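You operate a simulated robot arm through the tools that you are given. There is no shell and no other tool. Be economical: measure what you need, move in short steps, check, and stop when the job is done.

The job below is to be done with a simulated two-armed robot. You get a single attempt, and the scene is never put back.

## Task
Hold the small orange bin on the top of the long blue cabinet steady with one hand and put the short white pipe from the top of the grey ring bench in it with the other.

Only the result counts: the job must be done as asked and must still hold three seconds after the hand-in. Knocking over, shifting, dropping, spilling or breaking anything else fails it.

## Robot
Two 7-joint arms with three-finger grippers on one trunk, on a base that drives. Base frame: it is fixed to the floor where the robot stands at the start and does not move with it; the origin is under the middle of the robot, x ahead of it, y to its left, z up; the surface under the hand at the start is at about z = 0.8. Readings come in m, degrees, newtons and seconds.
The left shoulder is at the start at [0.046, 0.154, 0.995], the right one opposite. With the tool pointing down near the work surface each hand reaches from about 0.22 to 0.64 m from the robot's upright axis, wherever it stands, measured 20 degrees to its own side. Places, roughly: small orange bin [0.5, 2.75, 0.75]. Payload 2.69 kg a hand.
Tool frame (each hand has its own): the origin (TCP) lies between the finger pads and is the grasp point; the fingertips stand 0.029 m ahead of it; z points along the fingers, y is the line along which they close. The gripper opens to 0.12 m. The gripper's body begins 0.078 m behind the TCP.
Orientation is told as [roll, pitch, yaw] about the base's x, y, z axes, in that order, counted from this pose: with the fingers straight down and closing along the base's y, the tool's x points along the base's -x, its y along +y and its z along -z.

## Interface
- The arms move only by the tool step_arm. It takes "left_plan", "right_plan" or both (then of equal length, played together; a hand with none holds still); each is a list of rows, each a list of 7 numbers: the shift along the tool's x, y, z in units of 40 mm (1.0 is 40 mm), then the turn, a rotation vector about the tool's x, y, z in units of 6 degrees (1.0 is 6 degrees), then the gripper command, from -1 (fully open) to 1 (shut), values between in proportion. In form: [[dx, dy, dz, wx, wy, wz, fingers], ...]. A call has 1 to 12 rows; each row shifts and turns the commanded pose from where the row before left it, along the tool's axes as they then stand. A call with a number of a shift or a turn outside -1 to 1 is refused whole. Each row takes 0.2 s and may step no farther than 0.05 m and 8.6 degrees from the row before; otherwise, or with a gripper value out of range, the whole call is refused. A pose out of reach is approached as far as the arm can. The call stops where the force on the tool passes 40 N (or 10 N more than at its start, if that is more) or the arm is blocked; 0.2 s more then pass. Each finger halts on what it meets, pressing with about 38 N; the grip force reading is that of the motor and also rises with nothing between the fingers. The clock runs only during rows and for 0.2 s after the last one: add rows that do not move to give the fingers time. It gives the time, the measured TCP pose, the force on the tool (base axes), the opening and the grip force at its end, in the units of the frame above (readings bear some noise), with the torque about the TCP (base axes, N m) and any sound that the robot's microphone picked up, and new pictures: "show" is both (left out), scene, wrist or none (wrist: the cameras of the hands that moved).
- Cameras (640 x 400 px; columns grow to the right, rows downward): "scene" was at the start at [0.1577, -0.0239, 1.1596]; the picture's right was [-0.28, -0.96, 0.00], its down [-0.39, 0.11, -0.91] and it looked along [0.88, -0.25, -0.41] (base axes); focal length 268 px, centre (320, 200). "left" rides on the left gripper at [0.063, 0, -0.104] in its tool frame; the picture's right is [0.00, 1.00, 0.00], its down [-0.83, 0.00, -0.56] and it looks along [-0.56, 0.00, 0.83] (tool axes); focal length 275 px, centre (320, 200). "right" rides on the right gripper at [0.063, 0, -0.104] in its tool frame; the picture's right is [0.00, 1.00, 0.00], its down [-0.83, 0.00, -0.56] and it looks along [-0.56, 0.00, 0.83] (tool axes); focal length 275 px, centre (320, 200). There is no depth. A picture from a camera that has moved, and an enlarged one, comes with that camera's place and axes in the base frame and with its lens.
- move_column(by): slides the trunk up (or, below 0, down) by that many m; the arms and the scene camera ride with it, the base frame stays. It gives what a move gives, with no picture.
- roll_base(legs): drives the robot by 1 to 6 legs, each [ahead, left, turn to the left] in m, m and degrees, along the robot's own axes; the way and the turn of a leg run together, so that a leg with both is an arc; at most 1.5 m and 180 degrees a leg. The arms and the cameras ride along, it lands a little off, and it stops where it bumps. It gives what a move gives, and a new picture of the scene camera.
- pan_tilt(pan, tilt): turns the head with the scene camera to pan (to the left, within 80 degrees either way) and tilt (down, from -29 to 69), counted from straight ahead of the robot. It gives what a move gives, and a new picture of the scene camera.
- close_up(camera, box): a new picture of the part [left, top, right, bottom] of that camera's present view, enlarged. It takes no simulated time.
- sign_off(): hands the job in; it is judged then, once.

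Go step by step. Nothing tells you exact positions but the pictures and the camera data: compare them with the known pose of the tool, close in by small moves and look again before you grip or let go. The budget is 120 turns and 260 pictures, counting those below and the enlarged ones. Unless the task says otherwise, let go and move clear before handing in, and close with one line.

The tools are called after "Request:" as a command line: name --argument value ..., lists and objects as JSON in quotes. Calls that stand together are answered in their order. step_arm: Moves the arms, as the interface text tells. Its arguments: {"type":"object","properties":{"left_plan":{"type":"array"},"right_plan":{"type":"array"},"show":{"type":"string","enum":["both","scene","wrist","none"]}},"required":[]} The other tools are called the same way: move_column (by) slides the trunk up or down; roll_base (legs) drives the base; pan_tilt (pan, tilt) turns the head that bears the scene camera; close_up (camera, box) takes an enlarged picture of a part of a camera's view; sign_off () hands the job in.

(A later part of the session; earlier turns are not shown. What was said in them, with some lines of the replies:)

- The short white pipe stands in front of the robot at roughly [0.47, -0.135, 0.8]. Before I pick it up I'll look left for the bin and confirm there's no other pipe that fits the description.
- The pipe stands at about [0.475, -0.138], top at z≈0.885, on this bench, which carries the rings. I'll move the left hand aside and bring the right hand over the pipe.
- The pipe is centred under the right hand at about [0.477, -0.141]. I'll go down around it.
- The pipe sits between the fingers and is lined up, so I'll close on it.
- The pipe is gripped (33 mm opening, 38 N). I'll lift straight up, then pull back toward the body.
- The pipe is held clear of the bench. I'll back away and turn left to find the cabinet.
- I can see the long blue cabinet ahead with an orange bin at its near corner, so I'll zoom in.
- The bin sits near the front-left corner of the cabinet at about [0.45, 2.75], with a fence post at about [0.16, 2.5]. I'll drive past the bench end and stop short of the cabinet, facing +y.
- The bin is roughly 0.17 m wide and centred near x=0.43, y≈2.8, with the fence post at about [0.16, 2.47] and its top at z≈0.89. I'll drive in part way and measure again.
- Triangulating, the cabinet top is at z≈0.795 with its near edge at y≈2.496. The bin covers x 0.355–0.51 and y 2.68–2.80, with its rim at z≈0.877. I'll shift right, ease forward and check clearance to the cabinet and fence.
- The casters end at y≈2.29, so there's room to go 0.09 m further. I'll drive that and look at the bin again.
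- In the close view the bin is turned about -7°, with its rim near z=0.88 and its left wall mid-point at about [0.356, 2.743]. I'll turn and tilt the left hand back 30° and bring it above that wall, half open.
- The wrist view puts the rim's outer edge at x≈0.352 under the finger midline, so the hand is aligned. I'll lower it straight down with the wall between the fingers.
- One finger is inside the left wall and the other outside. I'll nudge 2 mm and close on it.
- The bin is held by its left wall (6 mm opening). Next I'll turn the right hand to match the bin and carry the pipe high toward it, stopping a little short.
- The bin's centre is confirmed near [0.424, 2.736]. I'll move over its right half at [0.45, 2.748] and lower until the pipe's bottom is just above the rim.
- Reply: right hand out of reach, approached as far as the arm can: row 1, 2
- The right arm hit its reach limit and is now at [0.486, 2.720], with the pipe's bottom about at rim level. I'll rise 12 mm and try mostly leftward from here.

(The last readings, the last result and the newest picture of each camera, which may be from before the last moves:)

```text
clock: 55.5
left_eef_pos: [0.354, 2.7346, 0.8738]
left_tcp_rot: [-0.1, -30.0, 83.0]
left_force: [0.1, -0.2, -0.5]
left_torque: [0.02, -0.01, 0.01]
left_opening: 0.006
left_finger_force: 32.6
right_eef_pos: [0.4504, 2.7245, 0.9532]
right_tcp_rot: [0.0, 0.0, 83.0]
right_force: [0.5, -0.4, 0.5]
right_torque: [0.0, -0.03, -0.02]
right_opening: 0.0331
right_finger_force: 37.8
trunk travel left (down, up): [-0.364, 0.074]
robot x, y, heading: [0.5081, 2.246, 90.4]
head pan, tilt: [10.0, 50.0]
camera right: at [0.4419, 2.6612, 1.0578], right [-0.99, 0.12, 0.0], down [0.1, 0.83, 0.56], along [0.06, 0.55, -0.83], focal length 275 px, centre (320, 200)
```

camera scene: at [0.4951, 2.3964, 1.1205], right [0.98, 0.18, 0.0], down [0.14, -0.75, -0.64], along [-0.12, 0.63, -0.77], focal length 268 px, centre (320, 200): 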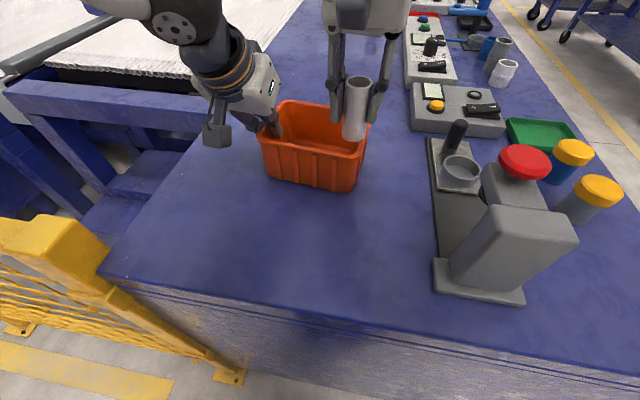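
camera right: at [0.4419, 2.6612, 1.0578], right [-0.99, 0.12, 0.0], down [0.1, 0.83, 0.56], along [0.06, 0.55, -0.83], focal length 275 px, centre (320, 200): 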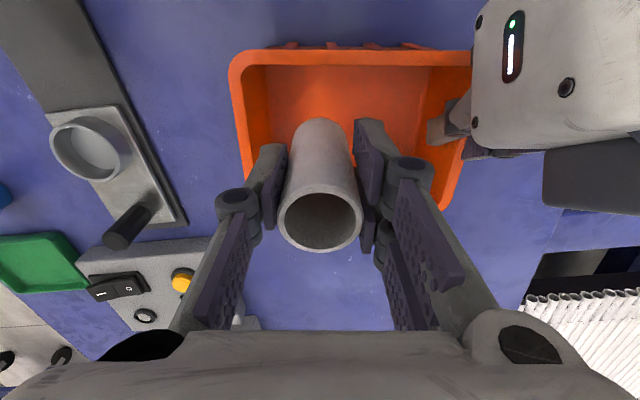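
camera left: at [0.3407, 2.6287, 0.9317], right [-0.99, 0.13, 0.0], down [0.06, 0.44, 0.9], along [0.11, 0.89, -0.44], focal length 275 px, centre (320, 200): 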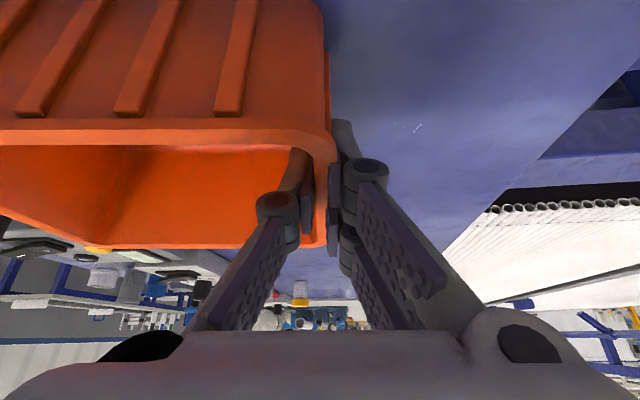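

It reached [0.450, 2.7245]. I'll go forward 17 mm and then lower partway.

Request:
step_arm --right_plan '[[-0.42, 0, 0, 0, 0, 0, 1], [0, 0, 0.5, 0, 0, 0, 1], [0, 0, 0.5, 0, 0, 0, 1], [0, 0, 0.3, 0, 0, 0, 1], [0, 0, 0, 0, 0, 0, 1]]'

Request:
close_up --camera "scene" --box '[180, 40, 460, 215]'

```text
clock: 56.7
left_eef_pos: [0.3534, 2.7363, 0.8719]
left_tcp_rot: [-0.1, -30.0, 82.9]
left_force: [0.3, 0.2, -0.3]
left_torque: [0.06, -0.01, 0.01]
left_opening: 0.0059
left_finger_force: 32.0
right_eef_pos: [0.452, 2.7416, 0.9021]
right_tcp_rot: [0.1, 0.1, 83.1]
right_force: [-0.7, 0.5, -1.0]
right_torque: [0.03, -0.01, -0.01]
right_opening: 0.0329
right_finger_force: 37.8
trunk travel left (down, up): [-0.364, 0.074]
robot x, y, heading: [0.5076, 2.248, 90.3]
head pan, tilt: [10.0, 50.0]
camera scene: at [0.4951, 2.3965, 1.1205], right [0.98, 0.18, 0.0], down [0.14, -0.75, -0.64], along [-0.12, 0.63, -0.77], focal length 268 px, centre (320, 200)
camera right: at [0.4442, 2.6775, 1.0064], right [-0.99, 0.12, 0.0], down [0.1, 0.83, 0.56], along [0.06, 0.55, -0.83], focal length 275 px, centre (320, 200)
```

scene: 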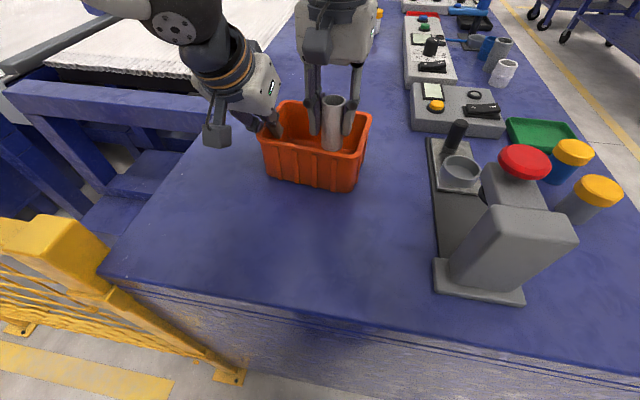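
right: 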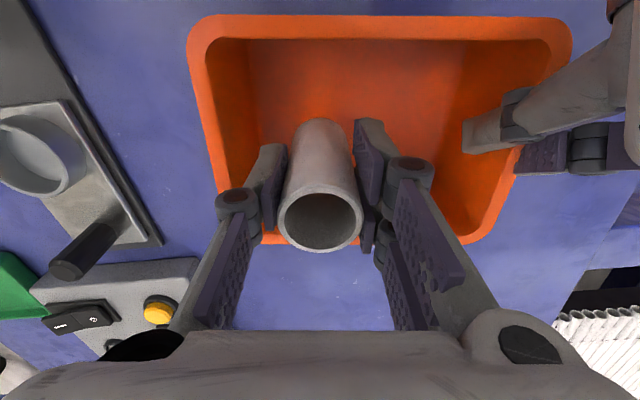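

```text
2.29 times, centred on (320, 128) of scene
camera zoom: at [0.4951, 2.3965, 1.1205], right [0.98, 0.18, 0.0], down [0.14, -0.75, -0.64], along [-0.12, 0.63, -0.77], focal length 612 px, centre (320, 366)
```

zoom: 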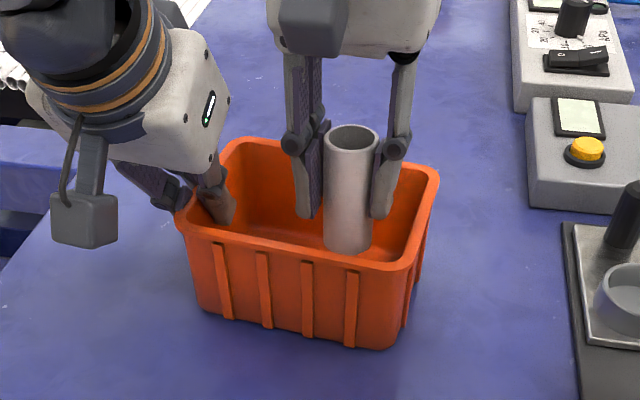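

The pipe is inside the bin's opening with clearance all round. I'll lower it nearly to the floor.

Request:
step_arm --right_plan '[[0, 0, 0.4, 0, 0, 0, 1], [0, 0, 0.4, 0, 0, 0, 1], [0, 0, 0.1, 0, 0, 0, 1], [0, 0, 0, 0, 0, 0, 1]]' --show "wrist"

Request:
close_up --camera "scene" --box '[180, 40, 460, 215]'

```text
clock: 57.7
left_eef_pos: [0.354, 2.7359, 0.8727]
left_tcp_rot: [0.0, -30.0, 83.1]
left_force: [-0.4, 0.4, -0.2]
left_torque: [0.03, 0.02, 0.0]
left_opening: 0.006
left_finger_force: 33.0
right_eef_pos: [0.4522, 2.7409, 0.8655]
right_tcp_rot: [0.0, 0.0, 83.0]
right_force: [0.2, -0.3, 0.5]
right_torque: [0.02, 0.0, -0.01]
right_opening: 0.033
right_finger_force: 37.9
trunk travel left (down, up): [-0.364, 0.074]
robot x, y, heading: [0.5102, 2.2461, 90.2]
head pan, tilt: [10.0, 50.0]
camera right: at [0.4442, 2.6777, 0.9701], right [-0.99, 0.12, 0.0], down [0.1, 0.83, 0.56], along [0.06, 0.55, -0.83], focal length 275 px, centre (320, 200)
```

right: 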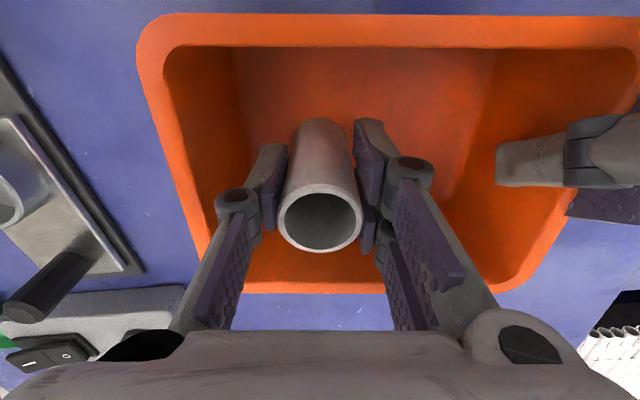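

```text
2.29 times, centred on (320, 128) of scene
camera zoom: at [0.4951, 2.3965, 1.1205], right [0.98, 0.18, 0.0], down [0.14, -0.75, -0.64], along [-0.12, 0.63, -0.77], focal length 612 px, centre (320, 366)
```

zoom: 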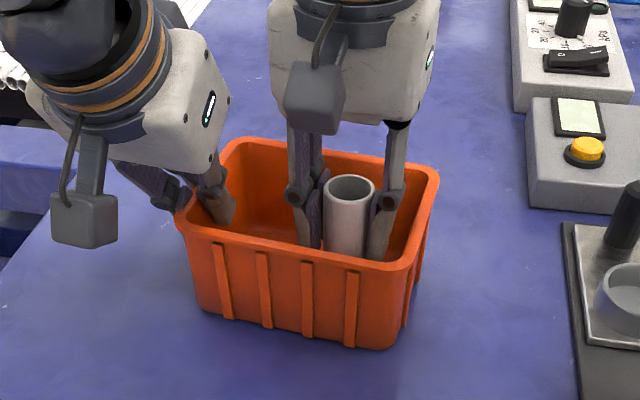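

There's no contact yet, so I'll ease down in 2 mm steps and watch the force.

Request:
step_arm --right_plan '[[0, 0, 0.05, 0, 0, 0, 1], [0, 0, 0.05, 0, 0, 0, 1]]' --show "none"

```text
clock: 58.3
left_eef_pos: [0.3537, 2.7352, 0.8736]
left_tcp_rot: [0.0, -30.2, 83.0]
left_force: [0.1, 5.4, -8.2]
left_torque: [-0.15, -0.09, 0.21]
left_opening: 0.006
left_finger_force: 32.5
right_eef_pos: [0.4504, 2.7419, 0.8647]
right_tcp_rot: [0.3, -0.2, 83.1]
right_force: [0.2, -6.9, 28.9]
right_torque: [-0.21, 0.08, 0.03]
right_opening: 0.033
right_finger_force: 38.5
trunk travel left (down, up): [-0.364, 0.074]
robot x, y, heading: [0.5128, 2.2452, 90.4]
head pan, tilt: [10.0, 50.0]
```

The pipe touches the bin floor. I'll ease off 2 mm and open the right fingers just slightly.

Request:
step_arm --right_plan '[[0, 0, -0.06, 0, 0, 0, 1], [0, 0, 0, 0, 0, 0, 0.35], [0, 0, 0, 0, 0, 0, 0.24], [0, 0, 0, 0, 0, 0, 0.24]]' --show "wrist"

Request:
close_up --camera "scene" --box '[180, 40, 460, 215]'

```text
clock: 59.3
left_eef_pos: [0.3531, 2.7347, 0.8732]
left_tcp_rot: [-0.1, -30.1, 83.0]
left_force: [0.1, 0.2, -0.9]
left_torque: [0.09, -0.02, 0.02]
left_opening: 0.006
left_finger_force: 32.7
right_eef_pos: [0.4522, 2.7404, 0.8645]
right_tcp_rot: [0.0, 0.1, 83.1]
right_force: [0.0, 0.5, 0.1]
right_torque: [-0.02, -0.01, -0.01]
right_opening: 0.0454
right_finger_force: 0.1
trunk travel left (down, up): [-0.364, 0.074]
robot x, y, heading: [0.5083, 2.2479, 90.0]
head pan, tilt: [10.0, 50.0]
camera right: at [0.444, 2.6776, 0.9689], right [-0.99, 0.11, 0.0], down [0.1, 0.83, 0.56], along [0.06, 0.55, -0.83], focal length 275 px, centre (320, 200)
```

right: 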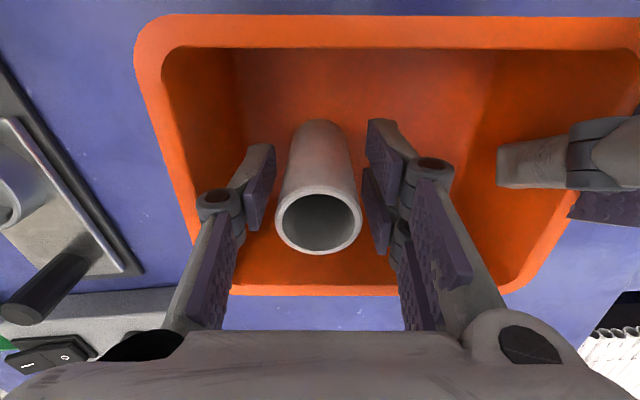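

```text
2.29 times, centred on (320, 128) of scene
camera zoom: at [0.4951, 2.3965, 1.1205], right [0.98, 0.18, 0.0], down [0.14, -0.75, -0.64], along [-0.12, 0.63, -0.77], focal length 612 px, centre (320, 366)
```

zoom: 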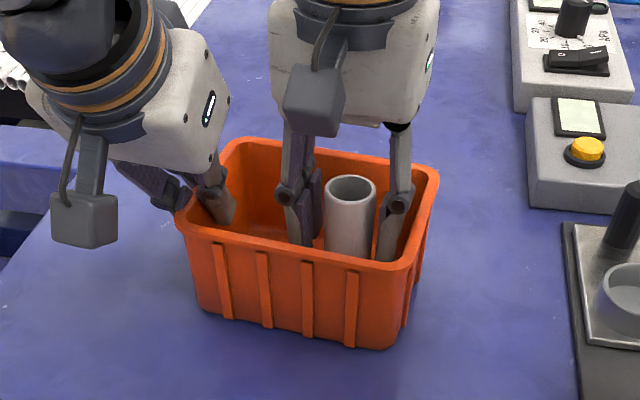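

The pipe is free and standing upright in the bin. I'll raise the right hand straight up, then move it clear to the right while the left keeps holding.

Request:
step_arm --right_plan '[[0, 0, -0.3, 0, 0, 0, 0.24], [0, 0, -0.6, 0, 0, 0, 0.24], [0, 0, -0.8, 0, 0, 0, 0.24], [0, 0, -0.8, 0, 0, 0, 0.24], [0, 0, -0.8, 0, 0, 0, 0.24], [0, 0, -0.8, 0, 0, 0, 0.24], [0.3, -0.8, 0, 0, 0, 0, 0.24], [0.3, -0.8, 0, 0, 0, 0, 0.24], [0.3, -0.8, 0, 0, 0, 0, 0.24], [0.3, -0.8, 0, 0, 0, 0, 0.24], [0.3, -0.8, 0, 0, 0, 0, 0.24]]' --show "scene"

```text
clock: 61.7
left_eef_pos: [0.3536, 2.7341, 0.8734]
left_tcp_rot: [0.0, -30.0, 83.0]
left_force: [0.0, 0.9, -0.3]
left_torque: [0.04, -0.07, 0.04]
left_opening: 0.0061
left_finger_force: 32.6
right_eef_pos: [0.602, 2.6608, 0.9748]
right_tcp_rot: [0.0, 0.1, 83.1]
right_force: [-0.2, -0.5, -0.4]
right_torque: [0.0, 0.0, -0.01]
right_opening: 0.0455
right_finger_force: 0.1
right hand out of reach, approached as far as the arm can: row 5, 6
trunk travel left (down, up): [-0.364, 0.074]
robot x, y, heading: [0.5111, 2.2471, 90.0]
head pan, tilt: [10.0, 50.0]
camera scene: at [0.4957, 2.3964, 1.1205], right [0.98, 0.18, 0.0], down [0.14, -0.75, -0.64], along [-0.12, 0.63, -0.77], focal length 268 px, centre (320, 200)
```

scene: 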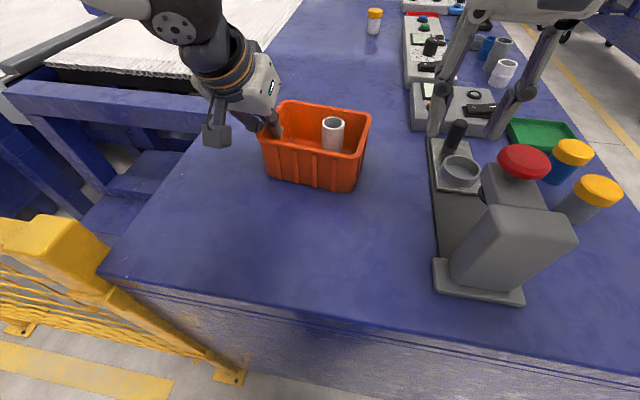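

The pipe stands upright in the bin. I'll lift the right hand away from the clamp stand, then open the left fingers and raise that hand straight up.

Request:
step_arm --right_plan '[[0, 0, -0.8, 0, 0, 0, 0.24], [0.4, 0, -0.8, 0, 0, 0, 0.24], [0.4, 0, -0.5, 0, 0, 0, 0.24]]' --show "none"

Request:
step_arm --left_plan '[[0, 0, 0, 0, 0, 0, 0.6], [0, 0, 0, 0, 0, 0, 0.2], [0, 0, 0, 0, 0, 0, 0.2], [-0.2, 0, -0.35, 0, 0, 0, 0.2], [-0.4, 0, -0.7, 0, 0, 0, 0.2], [-0.4, 0, -0.7, 0, 0, 0, 0.2], [-0.4, 0, -0.7, 0, 0, 0, 0.2], [0, 0, 0, 0, 0, 0, 0.2]]'

Request:
close_up --camera "scene" --box '[180, 40, 460, 215]'

```text
clock: 62.5
left_eef_pos: [0.3537, 2.7347, 0.8734]
left_tcp_rot: [0.1, -30.0, 83.0]
left_force: [-1.3, -0.7, 0.0]
left_torque: [0.07, -0.07, 0.01]
left_opening: 0.0059
left_finger_force: 32.9
right_eef_pos: [0.5985, 2.6294, 1.0604]
right_tcp_rot: [0.0, 0.0, 83.1]
right_force: [-0.4, 0.0, 0.7]
right_torque: [-0.01, 0.02, 0.03]
right_opening: 0.0455
right_finger_force: 0.0
trunk travel left (down, up): [-0.364, 0.074]
robot x, y, heading: [0.5134, 2.2478, 90.3]
head pan, tilt: [10.0, 50.0]
```

```text
clock: 64.3
left_eef_pos: [0.3539, 2.7337, 0.9878]
left_tcp_rot: [-0.1, -30.0, 83.0]
left_force: [-0.2, -0.3, 0.1]
left_torque: [0.0, 0.02, 0.0]
left_opening: 0.0483
left_finger_force: 0.0
right_eef_pos: [0.5986, 2.6299, 1.0603]
right_tcp_rot: [0.0, 0.0, 83.1]
right_force: [-1.1, 0.4, -0.4]
right_torque: [-0.03, -0.03, 0.02]
right_opening: 0.0457
right_finger_force: 0.1
trunk travel left (down, up): [-0.364, 0.074]
robot x, y, heading: [0.5118, 2.2457, 90.3]
head pan, tilt: [10.0, 50.0]
camera scene: at [0.4951, 2.3965, 1.1205], right [0.98, 0.18, 0.0], down [0.14, -0.75, -0.64], along [-0.12, 0.63, -0.77], focal length 268 px, centre (320, 200)
camera left: at [0.3407, 2.6283, 1.0455], right [-0.99, 0.13, 0.0], down [0.06, 0.44, 0.9], along [0.11, 0.89, -0.44], focal length 275 px, centre (320, 200)
```

scene: 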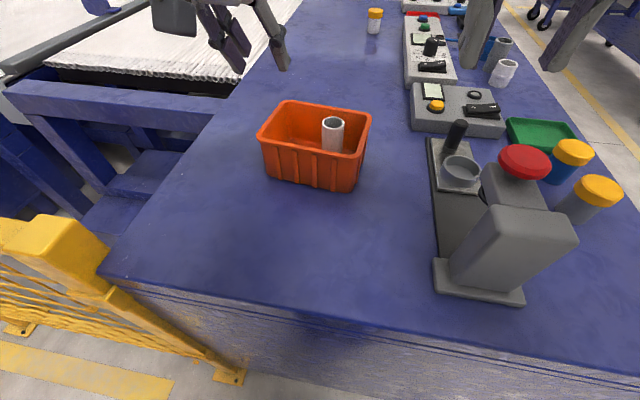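
left: 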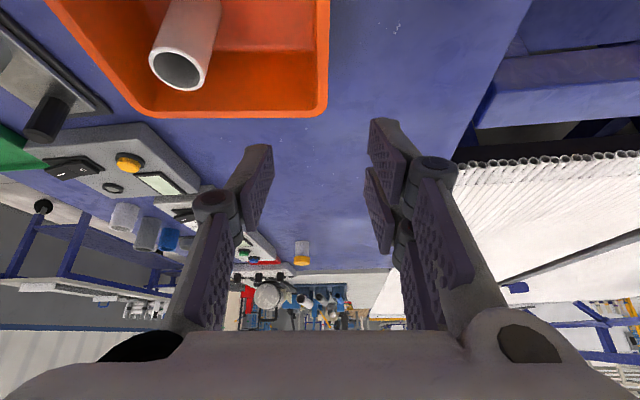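

```text
2.29 times, centred on (320, 128) of scene
camera zoom: at [0.4951, 2.3965, 1.1205], right [0.98, 0.18, 0.0], down [0.14, -0.75, -0.64], along [-0.12, 0.63, -0.77], focal length 612 px, centre (320, 366)
```

zoom: 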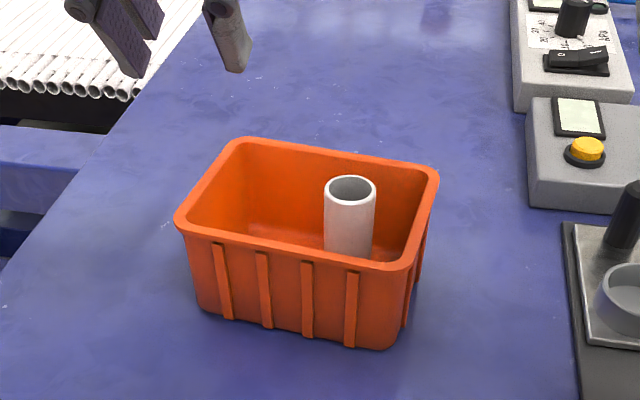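

The bin is in place with the white pipe standing in it, and both hands are open and clear. I'm handing it in.

Request:
sign_off

```text
The job is handed in.
```

The short white pipe is standing in the small orange bin on the blue cabinet; the left hand held the bin, which shifted about 2–3 mm as it gripped, and both hands are now open and clear.
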